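You operate a simulated robot arm through the tools that you are given. There is no shell and no other tool. Be economical: measure what you need, move in short steps, check, and stop when the job is done.

Carry out the task below with a simulated two-armed robot. There is one attempt and no reset: what you move stays moved.

TASK
Spin the red-cap and blue-cap tubes as the centrifuge card says.
Fine: from the purple rack into opposite buckets of the large centrifuge; speed and time from the card; they stay in, lid shut.

The check looks at the end state, three seconds after you hand in, the way a careful person would. Anything else that was tipped, shoved, dropped, spilled or broken makes it a failure. A push-on lid holds only when it is set on centred and level and pressed home; a screw cap is set on level and turned clockwise until tight.

THE ROBOT
Two 6-joint arms with two-finger parallel grippers on one trunk, on a base that drives. Base frame: it is fixed to the floor where the robot stands at the start and does not move with it; the origin is under the middle of the robot, x ahead of it, y to its left, z up. Units: mm, rad, N and s.
The left shoulder is at the start at [60, 187, 1274], the right one opposite. With the tool pointing down near the work surface each hand reaches from about 100 to 580 mm from the robot's upright axis, wherever it stands, measured 20 degrees to its own side. Places, roughly: brake switch [500, -100, 900]; centrifuge card [500, 200, 900]; hole 3 of the large rotor [700, -100, 900]; large centrifuge [700, -100, 900]; large centrifuge lid [700, -100, 1000]; screen of the large centrifuge [500, 0, 1000]; speed knob of the large centrifuge [500, 100, 900]; start key of the large centrifuge [400, 0, 900]; stop key [400, 0, 900]; time knob of the large centrifuge [500, -200, 900]. Payload 1.57 kg a hand.
Tool frame (each hand has its own): the origin (TCP) lies between the finger pads and is the grasp point; the fingertips stand 30 mm ahead of it; z points along the fingers, y is the line along which they close. Largest opening 110 mm; finger width 24, thickness 12; the body of the gripper, 48 by 112 mm, starts 78 mm behind the TCP.
Orientation is that of the tool frame in the base frame, as a unit quaternion [w, x, y, z]. With the fingers straight down and closing along the base's y, the tool's x points along the base's -x, its y along +y and its z along -z.

THE INTERFACE
- The arms move only by the tool send_rows. It takes "left_motion", "right_motion" or both (then of equal length, played together; a hand with none holds still); each is a list of rows, each a list of 7 numbers: the turn, a rotation vector about the base's x, y, z in units of 6 degrees (1.0 is 6 degrees), then the shift along the base's x, y, z in units of 50 mm (1.0 is 50 mm), then the opening in per cent of the stroke, from 0 (shut) to 100 (fully open). In form: [[ax, ay, az, tx, ty, tz, fingers], ...]. A call has 1 to 10 rows; each row shifts and turns the commanded pose from where the row before left it. A call with a number of a shift or a turn outside -1 to 1 is refused whole. Rows are played at 5 a second. More than 50 mm and 0.15 rad between two rows, or a gripper value outside its range, and nothing of the call is played. Where a pose cannot be reached the arm comes as near as it can. A force on the tool above 40 N (or 10 N above the force at the start of the call, whichever is more), or a blocked arm, ends the call early, and 0.2 s more pass. Each finger travels about 153 mm/s and halts on what it meets, pressing with about 24 N; the grip force reading is that of the motor and also rises with nothing between the fingers. The clock runs only during rows and for 0.2 s after the last one: add rows that do not move to give the fingers time. It gives the time, the measured TCP pose, the force on the tool (base axes), the opening and the grip force at its end, in the units of the frame above (readings bear some noise), with the torque about the TCP (base axes, N m) and any sound that the robot's microphone picked up, and new pictures: "pictures" is both (left out), scene, wrist or none (wrist: the cameras of the hands that moved).
- Cameras (640 x 400 px; columns grow to the right, rows downward): "scene" is now at [20.1, -19.6, 1826.2]; the picture's right is [-0.25, -0.97, 0.00], its down [-0.65, 0.17, -0.74] and it looks along [0.72, -0.18, -0.67] (base axes); focal length 267 px, centre (320, 200). "left" rides on the left gripper at [70, -16, -141] in its tool frame; the picture's right is [0.23, 0.97, 0.00], its down [-0.86, 0.20, -0.48] and it looks along [-0.47, 0.11, 0.88] (tool axes); focal length 222 px, centre (320, 200). "right" rides on the right gripper at [70, 16, -141] in its tool frame; the picture's right is [-0.23, 0.97, 0.00], its down [-0.86, -0.20, -0.48] and it looks along [-0.47, -0.11, 0.88] (tool axes); focal length 222 px, centre (320, 200). There is no depth. A picture from a camera that has moved, and an enlarged one, comes with that camera's place and axes in the base frame and with its lens.
- slide_trunk(by): slides the trunk up (or, below 0, down) by that many mm; the arms and the scene camera ride with it, the base frame stays. It gives what a move gives, with no picture.
- roll_base(legs): drives the robot by 1 to 6 legs, each [ahead, left, turn to the left] in mm, mm and rad, along the robot's own axes; the way and the turn of a leg run together, so that a leg with both is an arc; at most 1500 mm and 3.142 rad a leg. The arms and the cameras ride along, it lands a little off, and it stops where it bumps. It gives what a move gives, and a new picture of the scene camera.
- aim_head(pan, tilt): turns the head with the scene camera to pan (to the left, within 1.501 rad either way) and tilt (down, from -0.506 to 1.204), counted from straight ahead of the robot. It gives what a move gives, and a new picture of the scene camera.
- enlarge(camera, box): a new picture of the part [left, top, right, bottom] of that camera's present view, enlarged. The clock stands still meanwhile.
- close_job(): hands the job in; it is judged then, once.

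Go step by step. Nothing tells you exact positions but the pictures and the camera data: compare them with the known pose of the tool, close in by small moves and look again before you grip or let go. The budget is 120 turns and 260 pictures, counting those below and the enlarged ones. Unless the task says otherwise, let go and move clear before handing in, and close with one line.

The tools are called after "Emit:" as name(argument=value, ...) on one line, values as JSON. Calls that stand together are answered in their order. send_rows: Moves the arms, as the interface text tells. Its arguments: {"type":"object","properties":{"left_motion":{"type":"array","items":{"type":"array","items":{"type":"number"}}},"right_motion":{"type":"array","items":{"type":"array","items":{"type":"number"}}},"pictures":{"type":"string","enum":["both","scene","wrist","none"]}},"required":[]} The other tools are called the same way: slide_trunk (by) slides the trunk up or down; roll_base (legs) drives the base; aim_head (pan, tilt) turns the head that bears the scene camera; enlarge (camera, box) takes an enlarged picture of a part of a camera's view; close_job () hands the job in.

At the start:

```text
t: 0.0
left_position: [338.8, 56.0, 1541.9]
left_tool_rot: [0.002, 0.001, 1.0, -0.001]
left_force: [-0.5, 0.9, -0.6]
left_moment: [-0.01, 0.02, 0.03]
left_opening: 109.9
left_grasp_force: 0.0
right_position: [358.2, -249.2, 1538.8]
right_tool_rot: [0.0, -0.001, 1.0, 0.0]
right_force: [-0.7, -0.6, -0.2]
right_moment: [0.0, -0.01, 0.03]
right_opening: 109.9
right_grasp_force: 0.0
trunk travel left (down, up): [-902.0, 88.0]
robot x, y, heading: [2.9, -2.7, 0.003]
head pan, tilt: [-0.248, 0.738]
```

scene: 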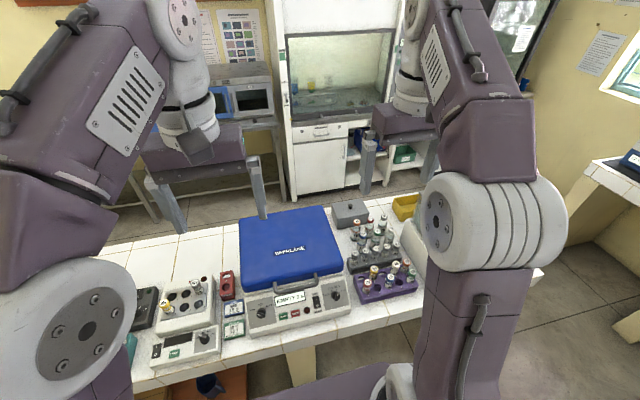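
right: 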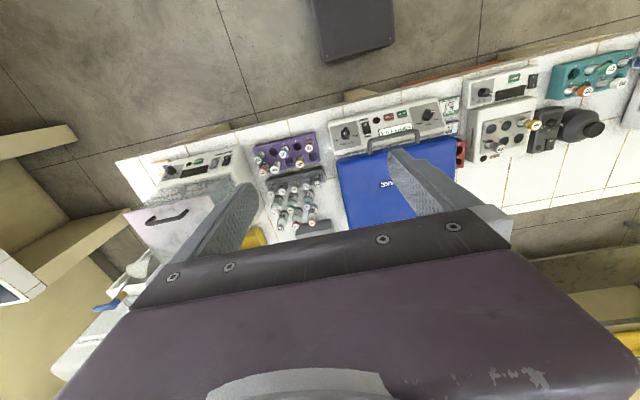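
left: 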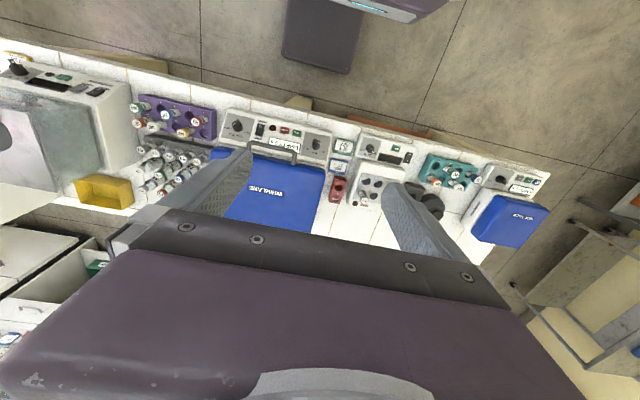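

I see the large blue-lidded centrifuge ahead, with its panel towards the robot, two small cards left of it and the purple rack to its right. I'll enlarge the cards, the panel and the rack.

Emit:
enlarge(camera="scene", box=[210, 280, 260, 350])

Emit:
enlarge(camera="scene", box=[240, 260, 360, 340])

Emit:
enlarge(camera="scene", box=[330, 200, 430, 310])

Emit:
enlarge(camera="left", box=[210, 100, 370, 200])

```text
5.71 times, centred on (235, 315) of scene
camera zoom: at [20.1, -19.6, 1826.2], right [-0.25, -0.97, 0.0], down [-0.65, 0.17, -0.74], along [0.72, -0.18, -0.67], focal length 1526 px, centre (806, -457)
```

zoom: 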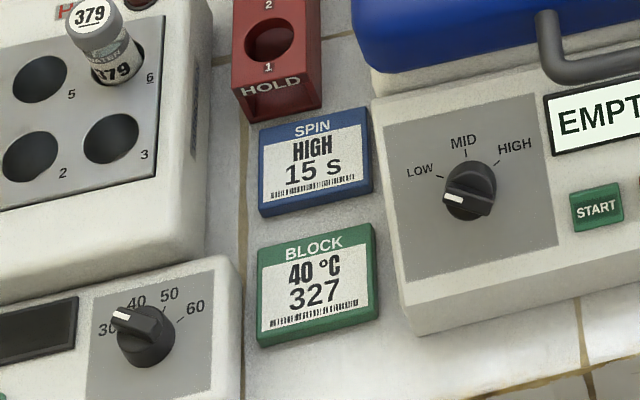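

```text
5.00 times, centred on (300, 300) of scene
camera zoom: at [20.1, -19.6, 1826.2], right [-0.25, -0.97, 0.0], down [-0.65, 0.17, -0.74], along [0.72, -0.18, -0.67], focal length 1336 px, centre (420, -300)
```

zoom: 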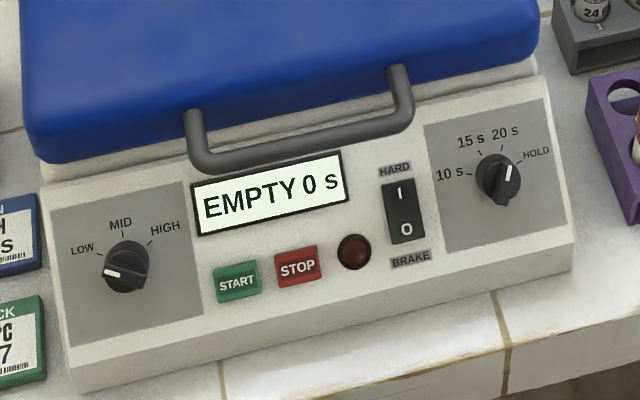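

```text
3.64 times, centred on (380, 255) of scene
camera zoom: at [20.1, -19.6, 1826.2], right [-0.25, -0.97, 0.0], down [-0.65, 0.17, -0.74], along [0.72, -0.18, -0.67], focal length 971 px, centre (102, 0)
```

zoom: 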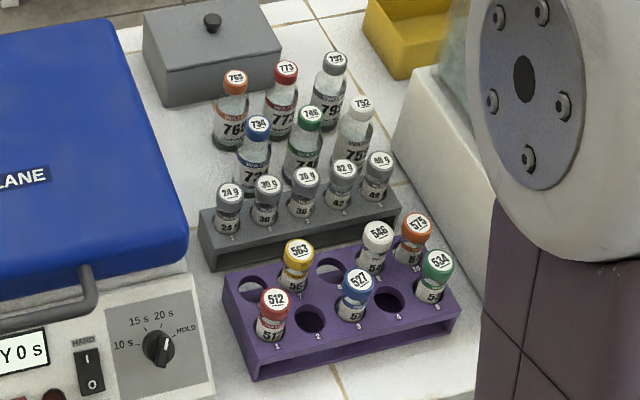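

```text
4.00 times, centred on (290, 150) of left
camera zoom: at [269.7, 40.2, 1682.1], right [-0.23, 0.97, 0.0], down [0.85, 0.2, 0.48], along [0.47, 0.11, -0.88], focal length 888 px, centre (440, 400)
```

zoom: 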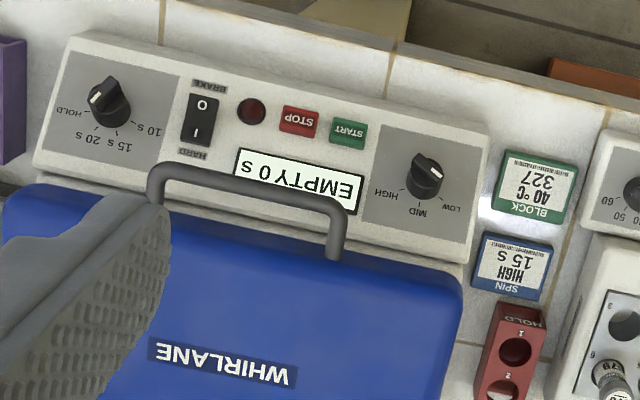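

The card reads SPIN: HIGH, 15 s. Red cap is 512 (hole 1) and blue cap is 527 (hole 3) in the purple rack. Next I look down at the bench edge to see how far I can drive forward.

Emit:
aim_head(pan=0.0, tilt=1.15)

```text
t: 0.9
left_position: [339.2, 55.7, 1539.8]
left_tool_rot: [0.003, 0.001, 1.0, -0.001]
left_force: [1.0, 1.0, 1.1]
left_moment: [-0.02, 0.03, -0.01]
left_opening: 110.3
left_grasp_force: 0.1
right_position: [358.4, -249.6, 1538.6]
right_tool_rot: [0.0, 0.0, 1.0, 0.001]
right_force: [0.1, -0.3, -0.1]
right_moment: [0.0, -0.02, 0.02]
right_opening: 110.5
right_grasp_force: 0.0
trunk travel left (down, up): [-902.0, 88.0]
robot x, y, heading: [-0.1, 1.1, 0.002]
head pan, tilt: [0.0, 1.15]
camera scene: at [-1.1, 0.8, 1796.5], right [0.0, -1.0, 0.0], down [-0.91, 0.0, -0.41], along [0.41, 0.0, -0.91], focal length 267 px, centre (320, 200)
```

scene: 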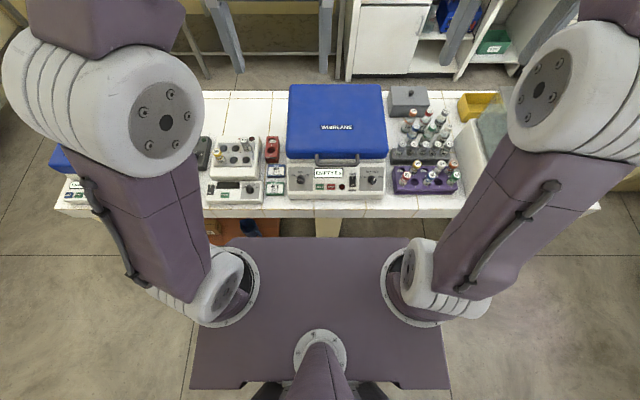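

Bench front edge is at about x=350. I check what stands under the bench near its edge before driving.

Emit:
enlarge(camera="left", box=[160, 0, 480, 200])

Emit:
enlarge(camera="scene", box=[190, 60, 490, 250])

```text
2.00 times, centred on (320, 100) of left
camera zoom: at [269.7, 40.2, 1682.1], right [-0.23, 0.97, 0.0], down [0.85, 0.2, 0.48], along [0.47, 0.11, -0.88], focal length 444 px, centre (320, 400)
```

zoom: 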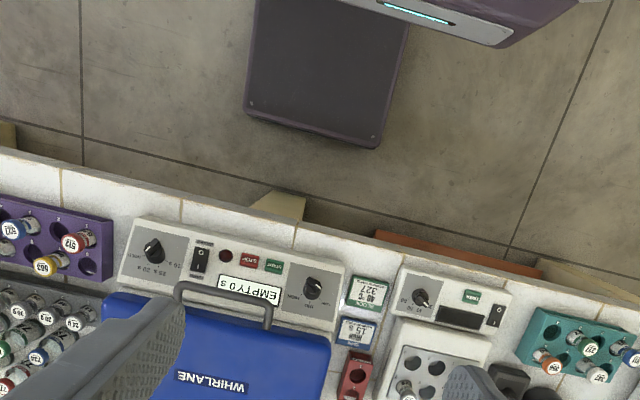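

```text
2.11 times, centred on (340, 155) of scene
camera zoom: at [-1.1, 0.8, 1796.5], right [0.0, -1.0, 0.0], down [-0.91, 0.0, -0.41], along [0.41, 0.0, -0.91], focal length 562 px, centre (278, 295)
```

zoom: 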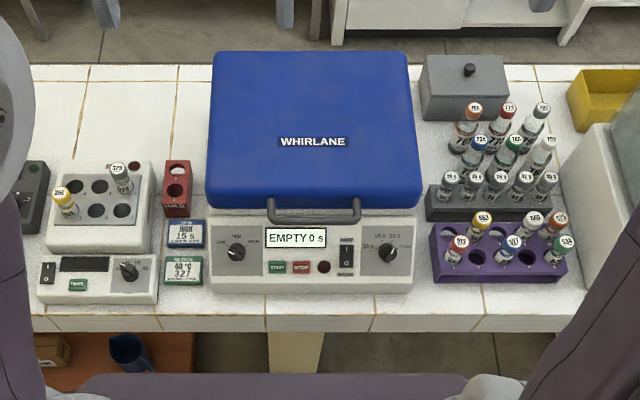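

The middle bench leg is at about x 412, y -85 to 12, and my base front is at about x 235, with a half-width of 200. I'll slide right to y≈-340 first, so the base can pass beside the leg, then look.

Emit:
roll_base(legs=[[0, -340, 0]])

Emit:
enlarge(camera="left", box=[160, 0, 480, 200])

Emit:
enlarge(camera="right", box=[160, 0, 480, 200])

```text
t: 3.1
left_position: [337.5, -287.8, 1540.3]
left_tool_rot: [0.002, 0.005, 1.0, -0.002]
left_force: [0.0, -0.1, 0.8]
left_moment: [-0.05, -0.02, 0.03]
left_opening: 109.9
left_grasp_force: 0.1
right_position: [353.8, -592.9, 1537.9]
right_tool_rot: [0.001, 0.005, 1.0, -0.001]
right_force: [0.3, -0.6, -0.1]
right_moment: [-0.06, 0.0, 0.0]
right_opening: 110.1
right_grasp_force: 0.1
trunk travel left (down, up): [-902.0, 88.0]
robot x, y, heading: [-4.0, -344.0, -0.007]
head pan, tilt: [0.0, 1.15]
camera scene: at [-2.8, -339.1, 1796.4], right [-0.01, -1.0, 0.0], down [-0.91, 0.01, -0.41], along [0.41, -0.01, -0.91], focal length 267 px, centre (320, 200)
```

scene: 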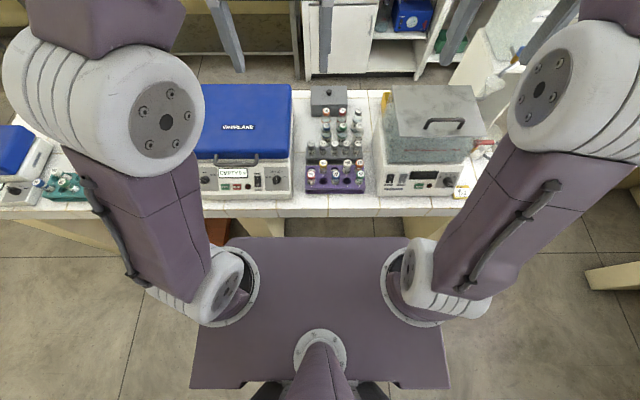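

```text
2.00 times, centred on (320, 100) of left
camera zoom: at [268.4, -302.7, 1682.0], right [-0.22, 0.98, 0.0], down [0.85, 0.19, 0.48], along [0.47, 0.1, -0.88], focal length 444 px, centre (320, 400)
```

zoom: 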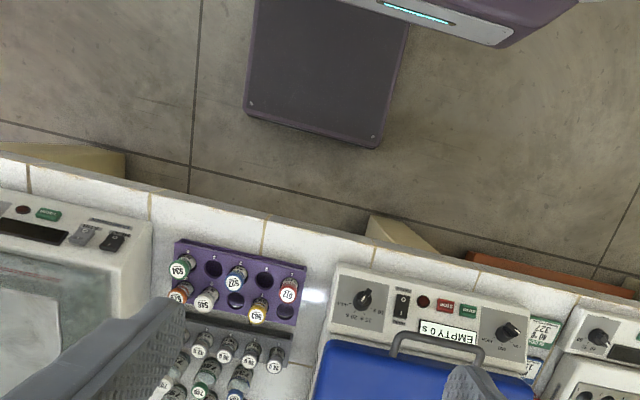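

```text
2.00 times, centred on (320, 100) of right
camera zoom: at [285.4, -576.3, 1678.4], right [0.24, 0.97, 0.0], down [0.85, -0.21, 0.48], along [0.46, -0.12, -0.88], focal length 444 px, centre (320, 400)
```

zoom: 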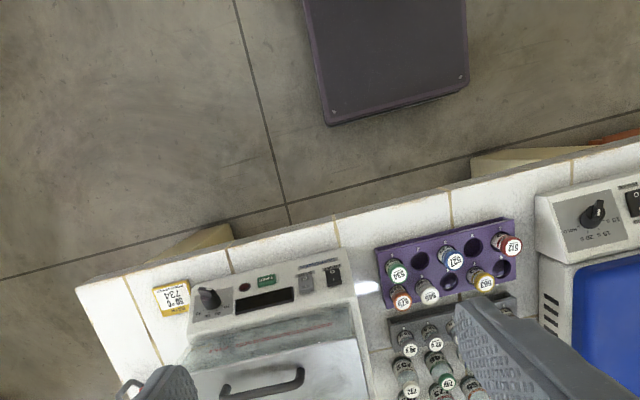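

Clear floor between the middle leg and the right leg, so I drive ahead 240 mm.

Emit:
roll_base(legs=[[240, 0, 0.007]])

Emit:
aim_head(pan=0.5, tilt=0.95)

```text
t: 4.9
left_position: [569.7, -289.2, 1542.6]
left_tool_rot: [0.005, -0.001, 1.0, -0.001]
left_force: [-0.7, 0.1, 0.3]
left_moment: [-0.01, -0.03, 0.02]
left_opening: 110.0
left_grasp_force: 0.1
right_position: [589.6, -593.8, 1539.2]
right_tool_rot: [0.002, -0.001, 1.0, 0.0]
right_force: [-0.8, 0.0, 0.0]
right_moment: [-0.04, -0.05, -0.02]
right_opening: 110.1
right_grasp_force: 0.2
trunk travel left (down, up): [-902.0, 88.0]
robot x, y, heading: [235.1, -347.5, 0.001]
head pan, tilt: [0.0, 1.15]
camera scene: at [228.2, -344.4, 1796.4], right [0.0, -1.0, 0.0], down [-0.91, 0.0, -0.41], along [0.41, 0.0, -0.91], focal length 267 px, centre (320, 200)
```

scene: 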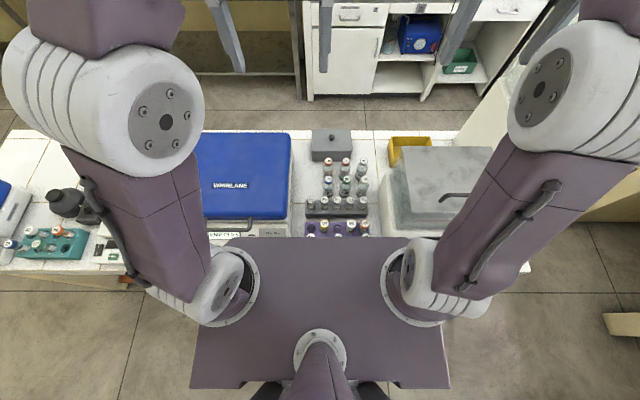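

```text
t: 5.8
left_position: [574.9, -288.2, 1541.0]
left_tool_rot: [0.001, 0.0, 1.0, -0.001]
left_force: [0.6, 0.3, -0.1]
left_moment: [0.02, 0.01, -0.01]
left_opening: 110.0
left_grasp_force: 0.1
right_position: [597.2, -593.1, 1537.3]
right_tool_rot: [0.0, -0.001, 1.0, 0.001]
right_force: [-0.1, -0.5, 0.5]
right_moment: [-0.02, 0.06, 0.0]
right_opening: 110.2
right_grasp_force: 0.1
trunk travel left (down, up): [-902.0, 88.0]
robot x, y, heading: [237.6, -348.1, 0.002]
head pan, tilt: [0.499, 0.949]
camera scene: at [240.6, -309.4, 1809.7], right [0.48, -0.88, 0.0], down [-0.71, -0.39, -0.58], along [0.51, 0.28, -0.81], focal length 267 px, centre (320, 200)
```

scene: 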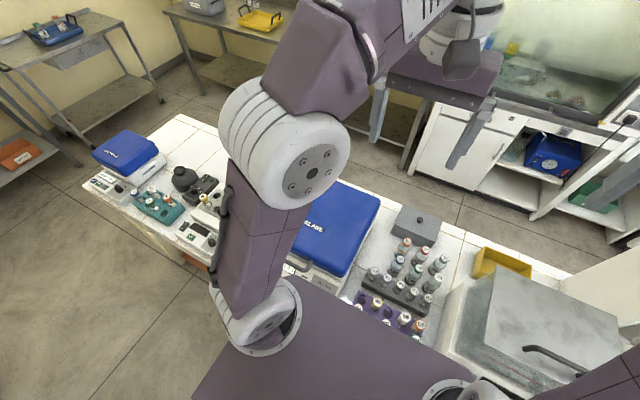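

I move the left hand above the centrifuge's front to measure the handle and panel.

Emit:
send_rows(left_motion=[[0, 0, 0, -0.33, 0.48, -0.63, 100], [0, 0, 0, -0.33, 0.48, -0.63, 100], [0, 0, 0, -0.33, 0.48, -0.63, 100], [0, 0, 0, -0.33, 0.48, -0.63, 100], [0, 0, 0, -0.33, 0.48, -0.63, 100], [0, 0, 0, -0.33, 0.48, -0.63, 100], [0, 0, 0, -0.33, 0.48, -0.63, 100], [0, 0, 0, -0.33, 0.48, -0.63, 100], [0, 0, 0, -0.33, 0.48, -0.63, 100]], pictures="wrist")

```text
t: 7.8
left_position: [445.7, -62.6, 1261.7]
left_tool_rot: [0.001, 0.0, 1.0, -0.002]
left_force: [0.8, 0.3, -0.5]
left_moment: [-0.02, 0.0, -0.01]
left_opening: 110.2
left_grasp_force: 0.1
left hand out of reach, approached as far as the arm can: row 6, 9
right_position: [596.6, -592.8, 1538.2]
right_tool_rot: [0.001, -0.001, 1.0, 0.0]
right_force: [0.1, 0.1, -0.5]
right_moment: [-0.01, 0.05, -0.02]
right_opening: 109.9
right_grasp_force: 0.2
trunk travel left (down, up): [-902.0, 88.0]
robot x, y, heading: [232.1, -343.8, 0.001]
head pan, tilt: [0.499, 0.949]
camera left: at [377.6, -77.9, 1402.9], right [-0.23, 0.97, 0.0], down [0.85, 0.2, 0.48], along [0.47, 0.11, -0.88], focal length 222 px, centre (320, 200)
```

left: 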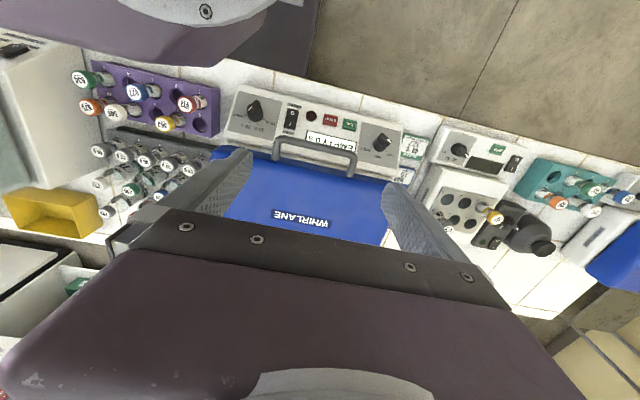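

Emit:
enlarge(camera="left", box=[210, 70, 450, 220])

Emit:
enlarge(camera="left", box=[60, 50, 230, 220])

```text
2.67 times, centred on (330, 145) of left
camera zoom: at [377.6, -77.9, 1402.9], right [-0.23, 0.97, 0.0], down [0.85, 0.2, 0.48], along [0.47, 0.11, -0.88], focal length 592 px, centre (293, 347)
```

zoom: 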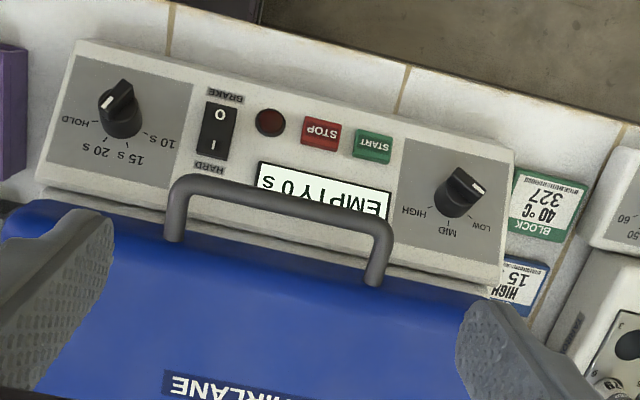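

```text
2.35 times, centred on (145, 135) of left
camera zoom: at [377.6, -77.9, 1402.9], right [-0.23, 0.97, 0.0], down [0.85, 0.2, 0.48], along [0.47, 0.11, -0.88], focal length 523 px, centre (732, 353)
```

zoom: 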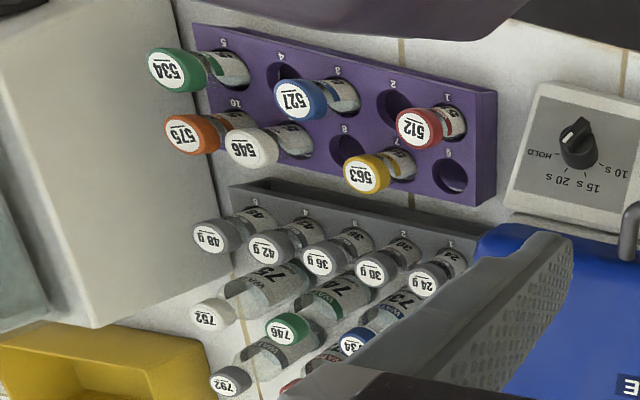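

Handle bar is about (480, -57, 1013), running along y. I turn the left hand 90° about vertical so the fingers close along x, and lower it above the bar.

Emit:
send_rows(left_motion=[[0, 0, -1, 0.1, 0, -0.15, 100], [0, 0, -1, 0.1, 0, -0.15, 100], [0, 0, -1, 0.1, 0, -0.15, 100], [0, 0, -1, 0.1, 0, -0.15, 100], [0, 0, -1, 0.1, 0, -0.15, 100], [0, 0, -1, 0.1, 0, -0.15, 100], [0, 0, -1, 0, 0, -0.15, 100], [0, 0, -1, 0, 0, -0.15, 100], [0, 0, -1, 0, 0, -0.15, 100], [0, 0, -1, 0, 0, -0.15, 100]], pictures="none")

Emit:
send_rows(left_motion=[[0, 0, -1, 0, 0, -0.1, 100], [0, 0, -1, 0, 0, -0.1, 100], [0, 0, -1, 0, 0, -0.1, 100], [0, 0, -1, 0, 0, -0.1, 100], [0, 0, -1, 0, 0, -0.1, 100], [0, 0, 0, 0, 0, 0, 100]], pictures="both")

```text
t: 10.0
left_position: [482.3, -60.9, 1191.2]
left_tool_rot: [0.0, 0.5, 0.866, -0.004]
left_force: [-0.4, 1.1, -0.2]
left_moment: [0.01, 0.0, 0.01]
left_opening: 110.0
left_grasp_force: 0.2
left hand out of reach, approached as far as the arm can: row 8, 10
right_position: [595.4, -593.2, 1537.1]
right_tool_rot: [-0.001, -0.002, 1.0, 0.0]
right_force: [0.7, 0.1, -0.2]
right_moment: [0.0, 0.02, 0.02]
right_opening: 110.0
right_grasp_force: 0.0
trunk travel left (down, up): [-902.0, 88.0]
robot x, y, heading: [235.1, -343.8, -0.001]
head pan, tilt: [0.499, 0.949]
```

```text
t: 11.4
left_position: [487.9, -57.6, 1166.2]
left_tool_rot: [0.001, 0.707, 0.707, -0.003]
left_force: [0.0, 0.1, -0.5]
left_moment: [-0.02, -0.02, 0.03]
left_opening: 110.2
left_grasp_force: 0.1
left hand out of reach, approached as far as the arm can: row 3
right_position: [594.8, -595.3, 1536.9]
right_tool_rot: [0.0, -0.001, 1.0, 0.0]
right_force: [-0.3, 0.5, 0.2]
right_moment: [0.02, -0.02, -0.08]
right_opening: 110.0
right_grasp_force: 0.2
trunk travel left (down, up): [-902.0, 88.0]
robot x, y, heading: [233.6, -346.8, 0.003]
head pan, tilt: [0.499, 0.949]
camera scene: at [238.4, -309.4, 1809.7], right [0.48, -0.88, 0.0], down [-0.71, -0.39, -0.58], along [0.51, 0.28, -0.81], focal length 267 px, centre (320, 200)
camera left: at [473.1, 11.9, 1308.1], right [0.97, 0.23, 0.0], down [0.2, -0.85, 0.48], along [0.11, -0.47, -0.88], focal length 222 px, centre (320, 200)
```

scene: 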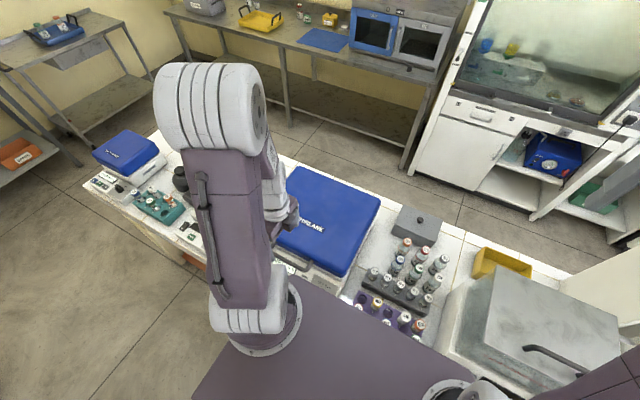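
left: 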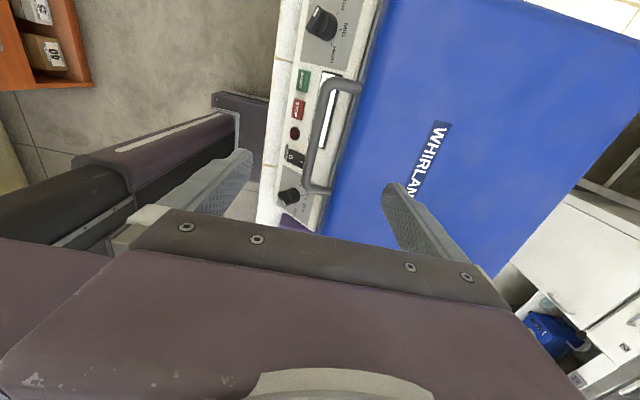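

Bar is at x≈486. I narrow the opening to 34 mm and descend so the fingers straddle the bar.

Emit:
send_rows(left_motion=[[0, 0, 0, 0, 0, -0.5, 31], [0, 0, 0, 0, 0, -0.6, 31], [0, 0, 0, 0, 0, -0.6, 31], [0, 0, 0, 0, 0, 0, 31]], pictures="wrist")

Emit:
enlarge(camera="left", box=[230, 60, 390, 220])

```text
t: 12.4
left_position: [491.0, -58.4, 1081.5]
left_tool_rot: [0.003, 0.707, 0.708, -0.001]
left_force: [0.6, 0.3, 0.8]
left_moment: [0.04, -0.02, -0.01]
left_opening: 33.8
left_grasp_force: 0.1
left hand out of reach, approached as far as the arm can: row 1
right_position: [594.2, -594.5, 1538.5]
right_tool_rot: [0.0, -0.002, 1.0, 0.0]
right_force: [-0.1, 0.5, -0.7]
right_moment: [0.03, 0.02, 0.01]
right_opening: 110.4
right_grasp_force: 0.0
trunk travel left (down, up): [-902.0, 88.0]
robot x, y, heading: [238.2, -342.4, -0.004]
head pan, tilt: [0.499, 0.949]
camera left: at [474.9, 12.3, 1221.9], right [0.97, 0.23, 0.0], down [0.2, -0.85, 0.48], along [0.11, -0.47, -0.88], focal length 222 px, centre (320, 200)
```

left: 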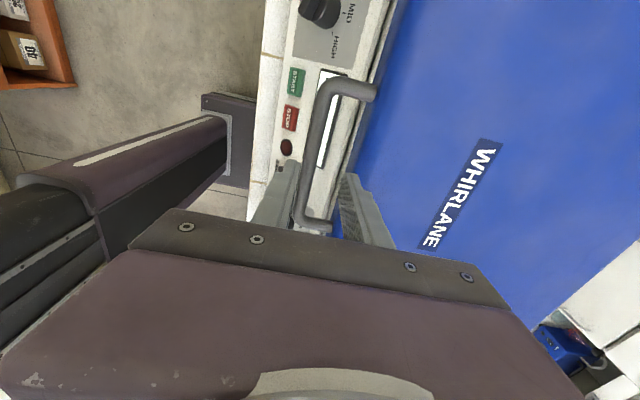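

```text
2.50 times, centred on (310, 140) of left
camera zoom: at [474.9, 12.3, 1221.9], right [0.97, 0.23, 0.0], down [0.2, -0.85, 0.48], along [0.11, -0.47, -0.88], focal length 555 px, centre (345, 350)
```

zoom: 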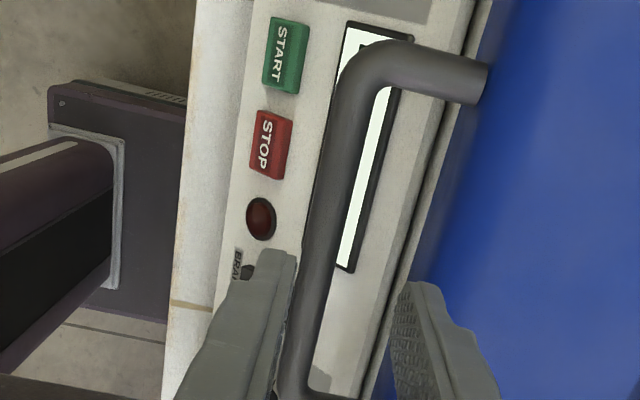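

Emit:
send_rows(left_motion=[[0, 0, 0, -0.1, 0.1, 0, 25], [0, 0, 0, 0, 0, -0.5, 25], [0, 0, 0, 0, 0, -0.5, 25], [0, 0, 0, 0, 0, -0.1, 25], [0, 0, 0, 0, 0, 0, 25]], pictures="wrist")

Emit:
enlarge(camera="left", box=[230, 60, 390, 220])

```text
t: 13.6
left_position: [484.3, -52.7, 1026.3]
left_tool_rot: [0.002, 0.706, 0.708, -0.003]
left_force: [-1.2, 0.2, -1.2]
left_moment: [-0.03, 0.01, -0.03]
left_opening: 27.3
left_grasp_force: 0.1
right_position: [594.5, -593.9, 1538.1]
right_tool_rot: [0.0, -0.001, 1.0, 0.0]
right_force: [0.0, -0.5, 0.4]
right_moment: [0.0, 0.02, 0.01]
right_opening: 110.0
right_grasp_force: 0.0
trunk travel left (down, up): [-902.0, 88.0]
robot x, y, heading: [232.7, -345.5, 0.001]
head pan, tilt: [0.499, 0.949]
camera left: at [470.1, 17.1, 1167.4], right [0.97, 0.23, 0.0], down [0.2, -0.85, 0.48], along [0.11, -0.47, -0.88], focal length 222 px, centre (320, 200)
```

left: 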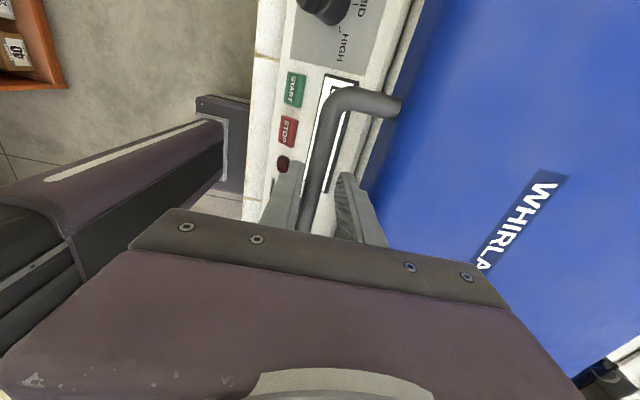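

```text
2.50 times, centred on (310, 140) of left
camera zoom: at [470.1, 17.1, 1167.4], right [0.97, 0.23, 0.0], down [0.2, -0.85, 0.48], along [0.11, -0.47, -0.88], focal length 555 px, centre (345, 350)
```

zoom: 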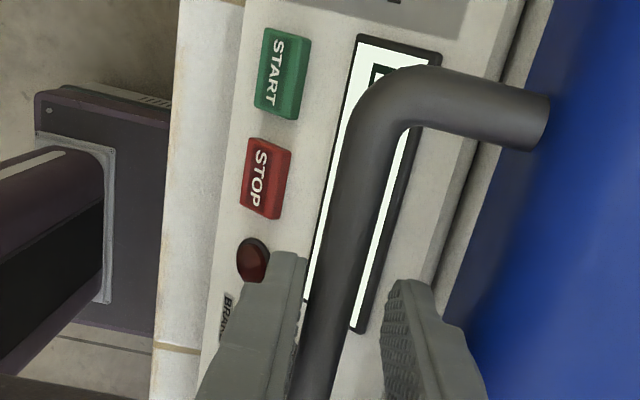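

Bar is between the fingers. I close on it.

Emit:
send_rows(left_motion=[[0, 0, 0, 0, 0, -0.1, 10], [0, 0, 0, 0, 0, 0, 0], [0, 0, 0, 0, 0, 0, 0]], pictures="wrist")

```text
t: 14.4
left_position: [480.8, -53.4, 1021.5]
left_tool_rot: [0.002, 0.706, 0.709, -0.003]
left_force: [-14.1, 0.1, 4.5]
left_moment: [-0.34, 0.14, 0.5]
left_opening: 13.7
left_grasp_force: 30.3
right_position: [589.9, -594.8, 1538.6]
right_tool_rot: [0.002, -0.002, 1.0, 0.0]
right_force: [-0.3, -0.3, 0.3]
right_moment: [0.0, -0.01, -0.04]
right_opening: 110.2
right_grasp_force: 0.1
trunk travel left (down, up): [-902.0, 88.0]
robot x, y, heading: [235.9, -346.6, 0.0]
head pan, tilt: [0.499, 0.949]
camera left: at [465.9, 16.8, 1163.3], right [0.97, 0.23, 0.0], down [0.2, -0.85, 0.48], along [0.11, -0.47, -0.88], focal length 222 px, centre (320, 200)
```

left: 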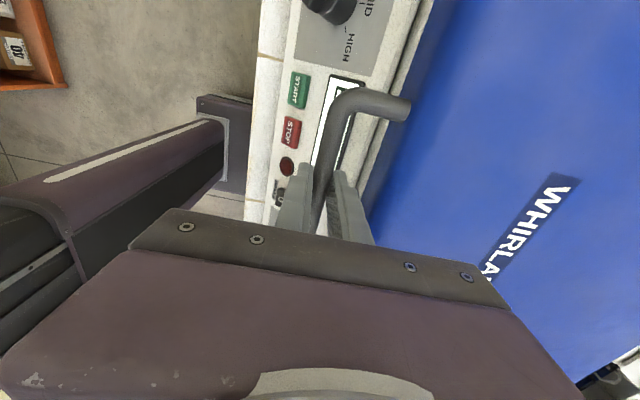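

Emit:
send_rows(left_motion=[[0, 0, 0, 0.05, 0, 0.33, 0], [0, 0, 0, 0.06, 0, 0.33, 0], [0, 0, 0, 0.08, 0, 0.32, 0], [0, 0, 0, 0.09, 0, 0.32, 0]], pictures="both")

```text
t: 15.4
left_position: [493.5, -54.4, 1088.5]
left_tool_rot: [0.001, 0.706, 0.708, -0.001]
left_force: [-21.7, -1.0, 3.5]
left_moment: [0.63, 0.13, 0.31]
left_opening: 13.9
left_grasp_force: 30.0
right_position: [587.9, -595.0, 1540.2]
right_tool_rot: [0.003, -0.001, 1.0, 0.0]
right_force: [0.6, -0.2, -0.4]
right_moment: [0.03, 0.01, -0.02]
right_opening: 110.0
right_grasp_force: 0.1
trunk travel left (down, up): [-902.0, 88.0]
robot x, y, heading: [232.2, -344.5, 0.006]
head pan, tilt: [0.499, 0.949]
camera scene: at [230.7, -310.0, 1809.8], right [0.48, -0.88, 0.0], down [-0.71, -0.39, -0.59], along [0.51, 0.28, -0.81], focal length 267 px, centre (320, 200)
camera left: at [478.5, 16.4, 1229.4], right [0.97, 0.23, 0.0], down [0.2, -0.85, 0.48], along [0.11, -0.47, -0.88], focal length 222 px, centre (320, 200)
```

scene: 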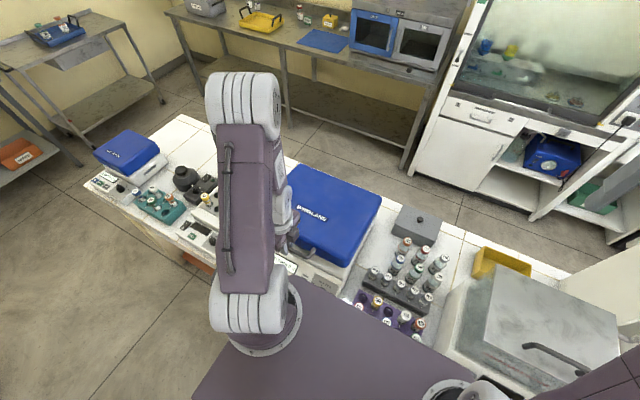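
left: 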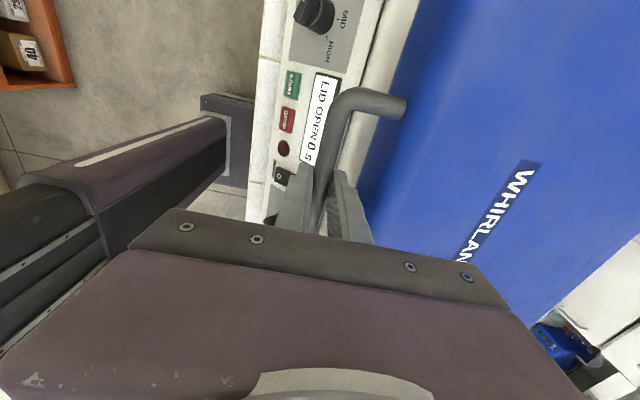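

Lid is opening ("LID OPEN"). I continue the arc with slightly less forward push.

Emit:
send_rows(left_motion=[[0, 0, 0, 0.0, 0, 0.31, 0], [0, 0, 0, 0.08, 0, 0.31, 0], [0, 0, 0, 0.12, 0, 0.3, 0], [0, -0.5, 0, 0.14, 0, 0.3, 0], [0, -0.5, 0, 0.16, 0, 0.29, 0]], pictures="none")

```text
t: 16.6
left_position: [523.5, -54.2, 1164.4]
left_tool_rot: [0.039, 0.706, 0.706, 0.037]
left_force: [-0.1, -6.5, 1.2]
left_moment: [0.82, 0.01, 0.53]
left_opening: 13.9
left_grasp_force: 30.4
right_position: [593.3, -596.7, 1536.6]
right_tool_rot: [0.001, -0.001, 1.0, 0.001]
right_force: [-0.5, -0.3, 0.5]
right_moment: [-0.03, 0.02, -0.03]
right_opening: 110.2
right_grasp_force: 0.0
trunk travel left (down, up): [-902.0, 88.0]
robot x, y, heading: [233.9, -343.6, 0.002]
head pan, tilt: [0.499, 0.949]
```

Emit:
send_rows(left_motion=[[0, -0.5, 0, 0.24, 0.02, 0.28, 0], [0, -0.5, 0, 0.24, 0, 0.3, 0], [0, -0.5, 0, 0.26, 0, 0.29, 0], [0, -0.5, 0, 0.29, 0, 0.28, 0], [0, -0.6, 0, 0.3, 0, 0.26, 0]], pictures="scene")

```text
t: 17.8
left_position: [582.0, -52.5, 1237.0]
left_tool_rot: [0.135, 0.694, 0.694, 0.135]
left_force: [-25.6, -4.2, 24.2]
left_moment: [0.05, 0.09, 0.51]
left_opening: 13.5
left_grasp_force: 29.9
right_position: [582.8, -597.7, 1540.5]
right_tool_rot: [0.005, -0.001, 1.0, 0.001]
right_force: [0.3, -0.4, 0.1]
right_moment: [0.0, 0.0, 0.0]
right_opening: 110.1
right_grasp_force: 0.1
trunk travel left (down, up): [-902.0, 88.0]
robot x, y, heading: [238.0, -342.2, 0.002]
head pan, tilt: [0.499, 0.949]
camera scene: at [225.0, -313.4, 1810.0], right [0.48, -0.88, 0.0], down [-0.71, -0.39, -0.59], along [0.52, 0.28, -0.81], focal length 267 px, centre (320, 200)
```

scene: 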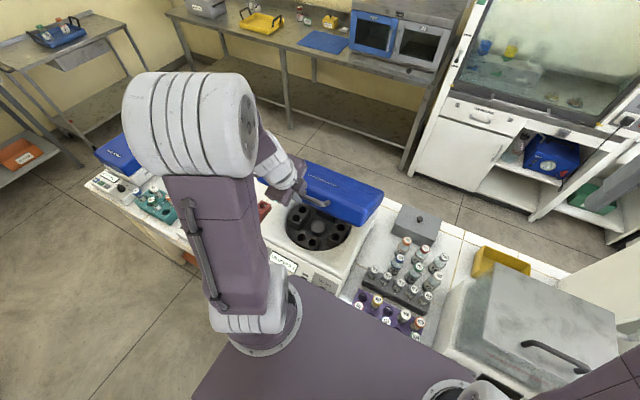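

Rotor with holes is visible. I refine the arc (hinge ≈ x 840, z 1000) and continue.

Emit:
send_rows(left_motion=[[0, -0.5, 0, 0.3, 0, 0.7, 0], [0, -0.6, 0, 0.58, 0, 0.46, 0], [0, -0.6, 0, 0.62, 0, 0.4, 0]], pictures="none")

```text
t: 18.6
left_position: [674.0, -51.5, 1308.5]
left_tool_rot: [0.192, 0.682, 0.68, 0.189]
left_force: [12.1, -8.7, -27.6]
left_moment: [-0.21, 0.01, -0.17]
left_opening: 13.6
left_grasp_force: 30.2
right_position: [602.8, -594.6, 1536.3]
right_tool_rot: [-0.003, -0.001, 1.0, 0.0]
right_force: [-0.2, 0.0, 0.4]
right_moment: [0.04, 0.01, 0.03]
right_opening: 110.2
right_grasp_force: 0.1
trunk travel left (down, up): [-902.0, 88.0]
robot x, y, heading: [235.6, -343.4, -0.0]
head pan, tilt: [0.499, 0.949]
```

Emit:
send_rows(left_motion=[[0, -0.5, 0, 0.62, 0, 0.22, 0], [0, -0.6, 0, 0.68, 0, 0.2, 0]], pictures="scene")

```text
t: 19.2
left_position: [732.8, -51.7, 1334.6]
left_tool_rot: [0.234, 0.668, 0.667, 0.231]
left_force: [0.5, -5.7, -3.8]
left_moment: [-0.43, 0.13, -0.83]
left_opening: 13.9
left_grasp_force: 29.9
right_position: [595.7, -596.0, 1537.0]
right_tool_rot: [0.0, -0.002, 1.0, 0.001]
right_force: [0.0, -0.2, -0.2]
right_moment: [-0.02, -0.02, -0.01]
right_opening: 109.7
right_grasp_force: 0.2
trunk travel left (down, up): [-902.0, 88.0]
robot x, y, heading: [232.0, -347.0, -0.001]
head pan, tilt: [0.499, 0.949]
camera scene: at [240.2, -311.4, 1810.1], right [0.48, -0.88, 0.0], down [-0.71, -0.39, -0.58], along [0.51, 0.28, -0.81], focal length 267 px, centre (320, 200)
```

scene: 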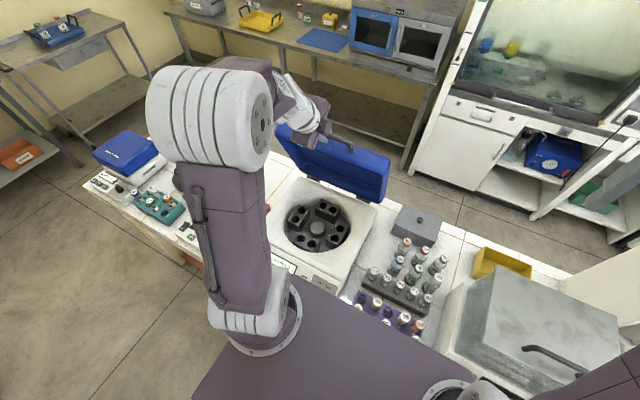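

Emit:
send_rows(left_motion=[[0, -0.5, 0, 0.7, 0, 0.18, 0], [0, -0.5, 0, 0.73, 0, 0.11, 0], [0, -0.5, 0, 0.73, 0, 0.03, 0]], pictures="scene")

```text
t: 20.0
left_position: [839.6, -51.5, 1350.4]
left_tool_rot: [0.286, 0.648, 0.647, 0.282]
left_force: [-0.9, -3.6, -1.7]
left_moment: [-0.08, 0.19, -1.01]
left_opening: 13.5
left_grasp_force: 30.3
right_position: [596.9, -595.5, 1537.3]
right_tool_rot: [0.0, -0.001, 1.0, 0.0]
right_force: [0.2, 0.2, 0.4]
right_moment: [0.0, 0.01, 0.0]
right_opening: 110.1
right_grasp_force: 0.0
trunk travel left (down, up): [-902.0, 88.0]
robot x, y, heading: [233.0, -347.0, 0.005]
head pan, tilt: [0.499, 0.949]
camera scene: at [239.7, -310.7, 1809.8], right [0.48, -0.88, 0.0], down [-0.71, -0.39, -0.58], along [0.51, 0.28, -0.81], focal length 267 px, centre (320, 200)
```

scene: 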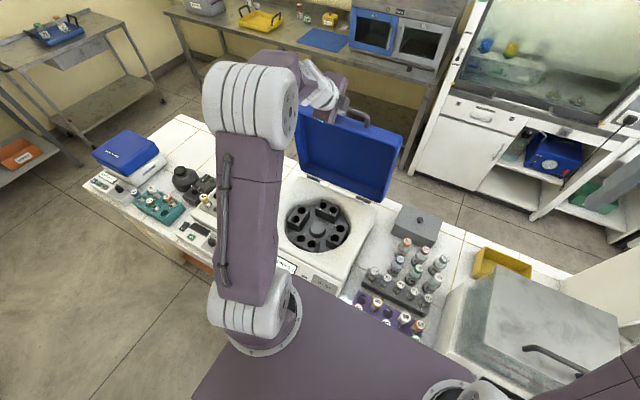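

Emit:
send_rows(left_motion=[[0, -0.3, 0, 0.7, 0, -0.03, 0], [0, -0.3, 0, 0.6, 0, -0.08, 0]], pictures="none")

```text
t: 20.6
left_position: [888.2, -52.0, 1343.9]
left_tool_rot: [0.301, 0.643, 0.639, 0.296]
left_force: [-1.3, -2.2, 3.4]
left_moment: [0.46, 0.22, -0.43]
left_opening: 14.0
left_grasp_force: 30.5
right_position: [590.8, -593.6, 1539.2]
right_tool_rot: [0.001, -0.003, 1.0, 0.0]
right_force: [-0.8, 0.4, -0.2]
right_moment: [-0.02, -0.04, -0.02]
right_opening: 110.0
right_grasp_force: 0.0
trunk travel left (down, up): [-902.0, 88.0]
robot x, y, heading: [233.5, -344.0, 0.005]
head pan, tilt: [0.499, 0.949]
stopped in row 2 (left hand): the force on the tool passed its limit at 86 N (the readings are from after the stop); the commanded pose is now the measured one
```

The lid reached its stop just past vertical. I release gently and back off along the tool axis.

Emit:
send_rows(left_motion=[[0, 0, 0, 0, 0, 0, 24], [0, 0, 0, 0, 0, 0, 24], [0, 0, 0, -0.39, 0, 0.32, 24], [0, 0, 0, -0.39, 0, 0.32, 24], [0, 0, 0, -0.6, 0, 0.4, 24], [0, 0, 0, -0.6, 0, 0.4, 24]], pictures="both")

```text
t: 22.0
left_position: [790.9, -51.9, 1414.3]
left_tool_rot: [0.302, 0.642, 0.64, 0.296]
left_force: [-0.1, 0.5, 0.1]
left_moment: [-0.03, 0.0, 0.01]
left_opening: 26.7
left_grasp_force: 0.0
right_position: [592.3, -594.5, 1538.9]
right_tool_rot: [0.001, -0.002, 1.0, 0.0]
right_force: [-0.1, 0.5, -0.3]
right_moment: [0.02, 0.04, -0.01]
right_opening: 109.8
right_grasp_force: 0.0
trunk travel left (down, up): [-902.0, 88.0]
robot x, y, heading: [233.9, -347.0, 0.007]
head pan, tilt: [0.499, 0.949]
camera scene: at [235.4, -309.9, 1809.7], right [0.48, -0.88, 0.0], down [-0.71, -0.39, -0.58], along [0.51, 0.28, -0.81], focal length 267 px, centre (320, 200)
camera left: at [674.5, 18.6, 1492.7], right [0.63, 0.23, 0.74], down [-0.24, -0.85, 0.47], along [0.74, -0.47, -0.48], focal length 222 px, centre (320, 200)
```

scene: 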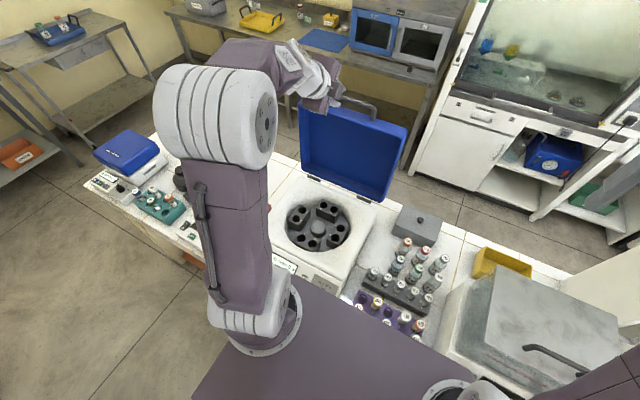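
left: 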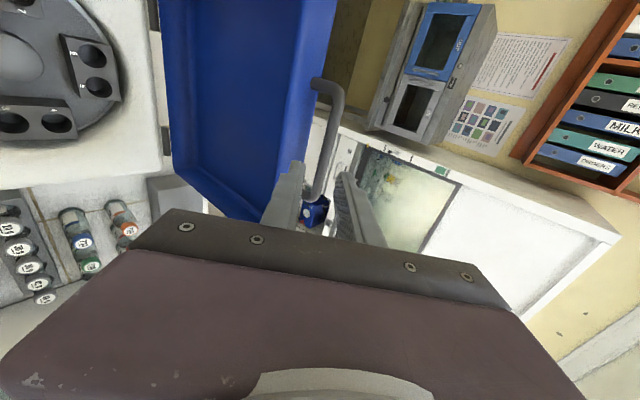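

The lid stays open. I enlarge the rotor and the rack.

Emit:
enlarge(camera="scene", box=[270, 185, 370, 265])

Emit:
enlarge(camera="scene", box=[340, 220, 460, 345])

```text
5.00 times, centred on (320, 225) of scene
camera zoom: at [235.4, -309.9, 1809.7], right [0.48, -0.88, 0.0], down [-0.71, -0.39, -0.58], along [0.51, 0.28, -0.81], focal length 1336 px, centre (320, 75)
```

zoom: 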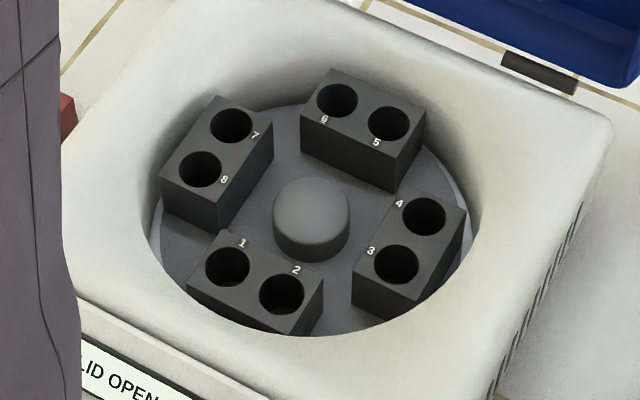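

```text
3.20 times, centred on (400, 282) of scene
camera zoom: at [235.4, -309.9, 1809.7], right [0.48, -0.88, 0.0], down [-0.71, -0.39, -0.58], along [0.51, 0.28, -0.81], focal length 855 px, centre (64, -64)
```

zoom: 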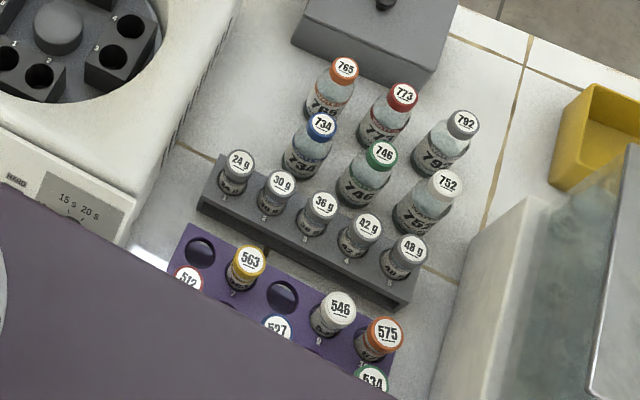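

Buckets are 1-2, 3-4, 5-6, 7-8, so I will use diametric holes 3 (≈666,-138) and 7 (≈712,30). Red cap is ≈(475,-308,958) and blue ≈(476,-398,958). I bring the left hand back to tool-down over the rack.

Emit:
send_rows(left_motion=[[0, 0.9, 0, -0.5, 0, 0.1, 40], [0, 0.9, 0, -0.5, 0, 0, 40], [0, 0.9, 0, -0.5, 0, 0, 40], [0, 0.9, 0, -0.5, 0, 0, 40], [0, 0.9, 0, -0.5, 0, 0, 40], [0, 0.9, 0, -0.5, 0, 0, 40], [0, 0.9, 0, -0.5, 0, 0, 40], [0, 0.9, 0, -0.5, 0, 0, 40], [0, 0.9, 0, -0.3, 0, 0, 40], [0, 0.2, 0, -0.3, 0, 0, 40]], pictures="none")

Emit:
send_rows(left_motion=[[0, 0, 1, 0, -0.5, -0.3, 40], [0, 0, 1, 0, -0.5, -0.3, 40], [0, 0, 1, 0, -0.5, -0.3, 40], [0, 0, 1, 0, -0.5, -0.3, 40], [0, 0, 1, 0, -0.5, -0.3, 40], [0, 0, 1, -0.1, -0.5, -0.3, 40], [0, 0, 1, -0.2, -0.5, -0.3, 40], [0, 0, 1, -0.2, -0.5, -0.3, 40], [0, 0, 1, -0.2, -0.5, -0.3, 40], [0, 0, 1, -0.2, -0.5, -0.3, 40]], pictures="none")

Emit:
send_rows(left_motion=[[0, 0, 1, -0.2, 0, -0.3, 40], [0, 0, 1, -0.2, 0, -0.5, 40], [0, 0, 1, -0.2, 0, -0.5, 40], [0, 0, 1, 0, 0, -0.5, 40], [0, 0, 1, 0, 0, -0.5, 40], [0, 0, 0, 0, 0, 0, 40]], pictures="both")

```text
t: 24.2
left_position: [563.2, -50.2, 1419.0]
left_tool_rot: [0.002, 0.707, 0.707, -0.003]
left_force: [-0.2, 1.0, -0.2]
left_moment: [0.05, 0.0, -0.02]
left_opening: 44.1
left_grasp_force: 0.0
right_position: [594.5, -593.0, 1538.4]
right_tool_rot: [0.0, -0.002, 1.0, 0.0]
right_force: [1.7, -0.3, -0.7]
right_moment: [0.01, 0.0, 0.0]
right_opening: 109.9
right_grasp_force: 0.0
trunk travel left (down, up): [-902.0, 88.0]
robot x, y, heading: [233.8, -344.6, 0.004]
head pan, tilt: [0.499, 0.949]
```

```text
t: 26.4
left_position: [520.3, -302.6, 1268.4]
left_tool_rot: [0.003, 0.257, 0.966, 0.0]
left_force: [-0.7, 0.4, 0.0]
left_moment: [0.03, -0.02, -0.04]
left_opening: 43.8
left_grasp_force: 0.0
right_position: [594.6, -593.7, 1536.9]
right_tool_rot: [0.001, -0.002, 1.0, 0.001]
right_force: [0.7, -0.4, 0.5]
right_moment: [0.0, 0.01, -0.01]
right_opening: 110.0
right_grasp_force: 0.0
trunk travel left (down, up): [-902.0, 88.0]
robot x, y, heading: [237.7, -344.8, 0.002]
head pan, tilt: [0.499, 0.949]
```

```text
t: 27.8
left_position: [488.4, -299.6, 1153.5]
left_tool_rot: [0.004, -0.002, 1.0, 0.0]
left_force: [0.6, -1.3, 0.2]
left_moment: [0.01, -0.01, 0.02]
left_opening: 43.8
left_grasp_force: 0.1
right_position: [595.0, -593.5, 1538.7]
right_tool_rot: [0.0, -0.002, 1.0, 0.0]
right_force: [-1.0, 0.4, -0.8]
right_moment: [0.04, -0.01, 0.03]
right_opening: 110.0
right_grasp_force: 0.1
trunk travel left (down, up): [-902.0, 88.0]
robot x, y, heading: [232.0, -341.0, 0.006]
head pan, tilt: [0.499, 0.949]
camera scene: at [238.1, -309.3, 1809.7], right [0.48, -0.88, 0.0], down [-0.71, -0.39, -0.58], along [0.51, 0.28, -0.81], focal length 267 px, centre (320, 200)
camera left: at [419.9, -316.4, 1294.5], right [-0.23, 0.97, 0.0], down [0.85, 0.2, 0.49], along [0.47, 0.11, -0.87], focal length 222 px, centre (320, 200)
```

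scene: 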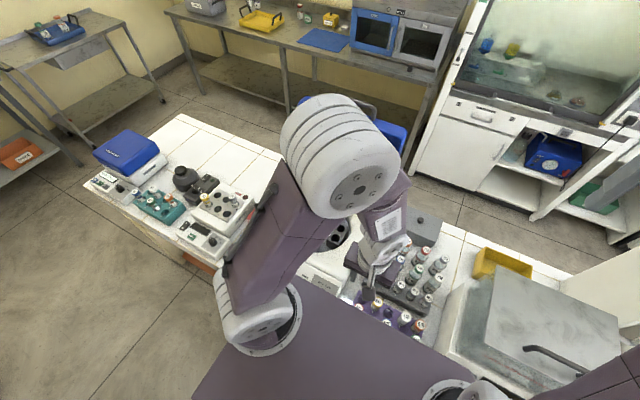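
left: 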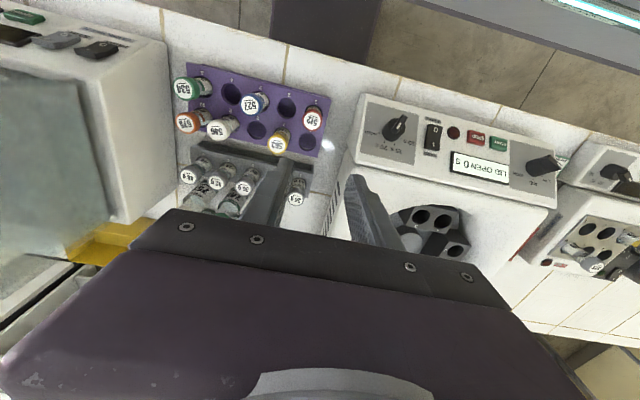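

Emit:
enlarge(camera="left", box=[170, 50, 350, 220])

```text
2.35 times, centred on (260, 135) of left
camera zoom: at [419.9, -316.4, 1294.5], right [-0.23, 0.97, 0.0], down [0.85, 0.2, 0.49], along [0.47, 0.11, -0.87], focal length 523 px, centre (461, 353)
```

zoom: 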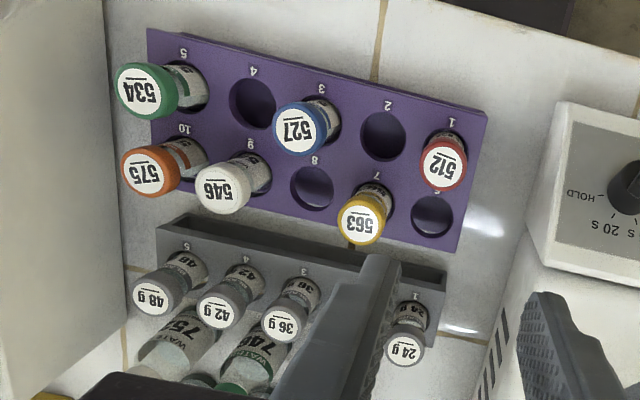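

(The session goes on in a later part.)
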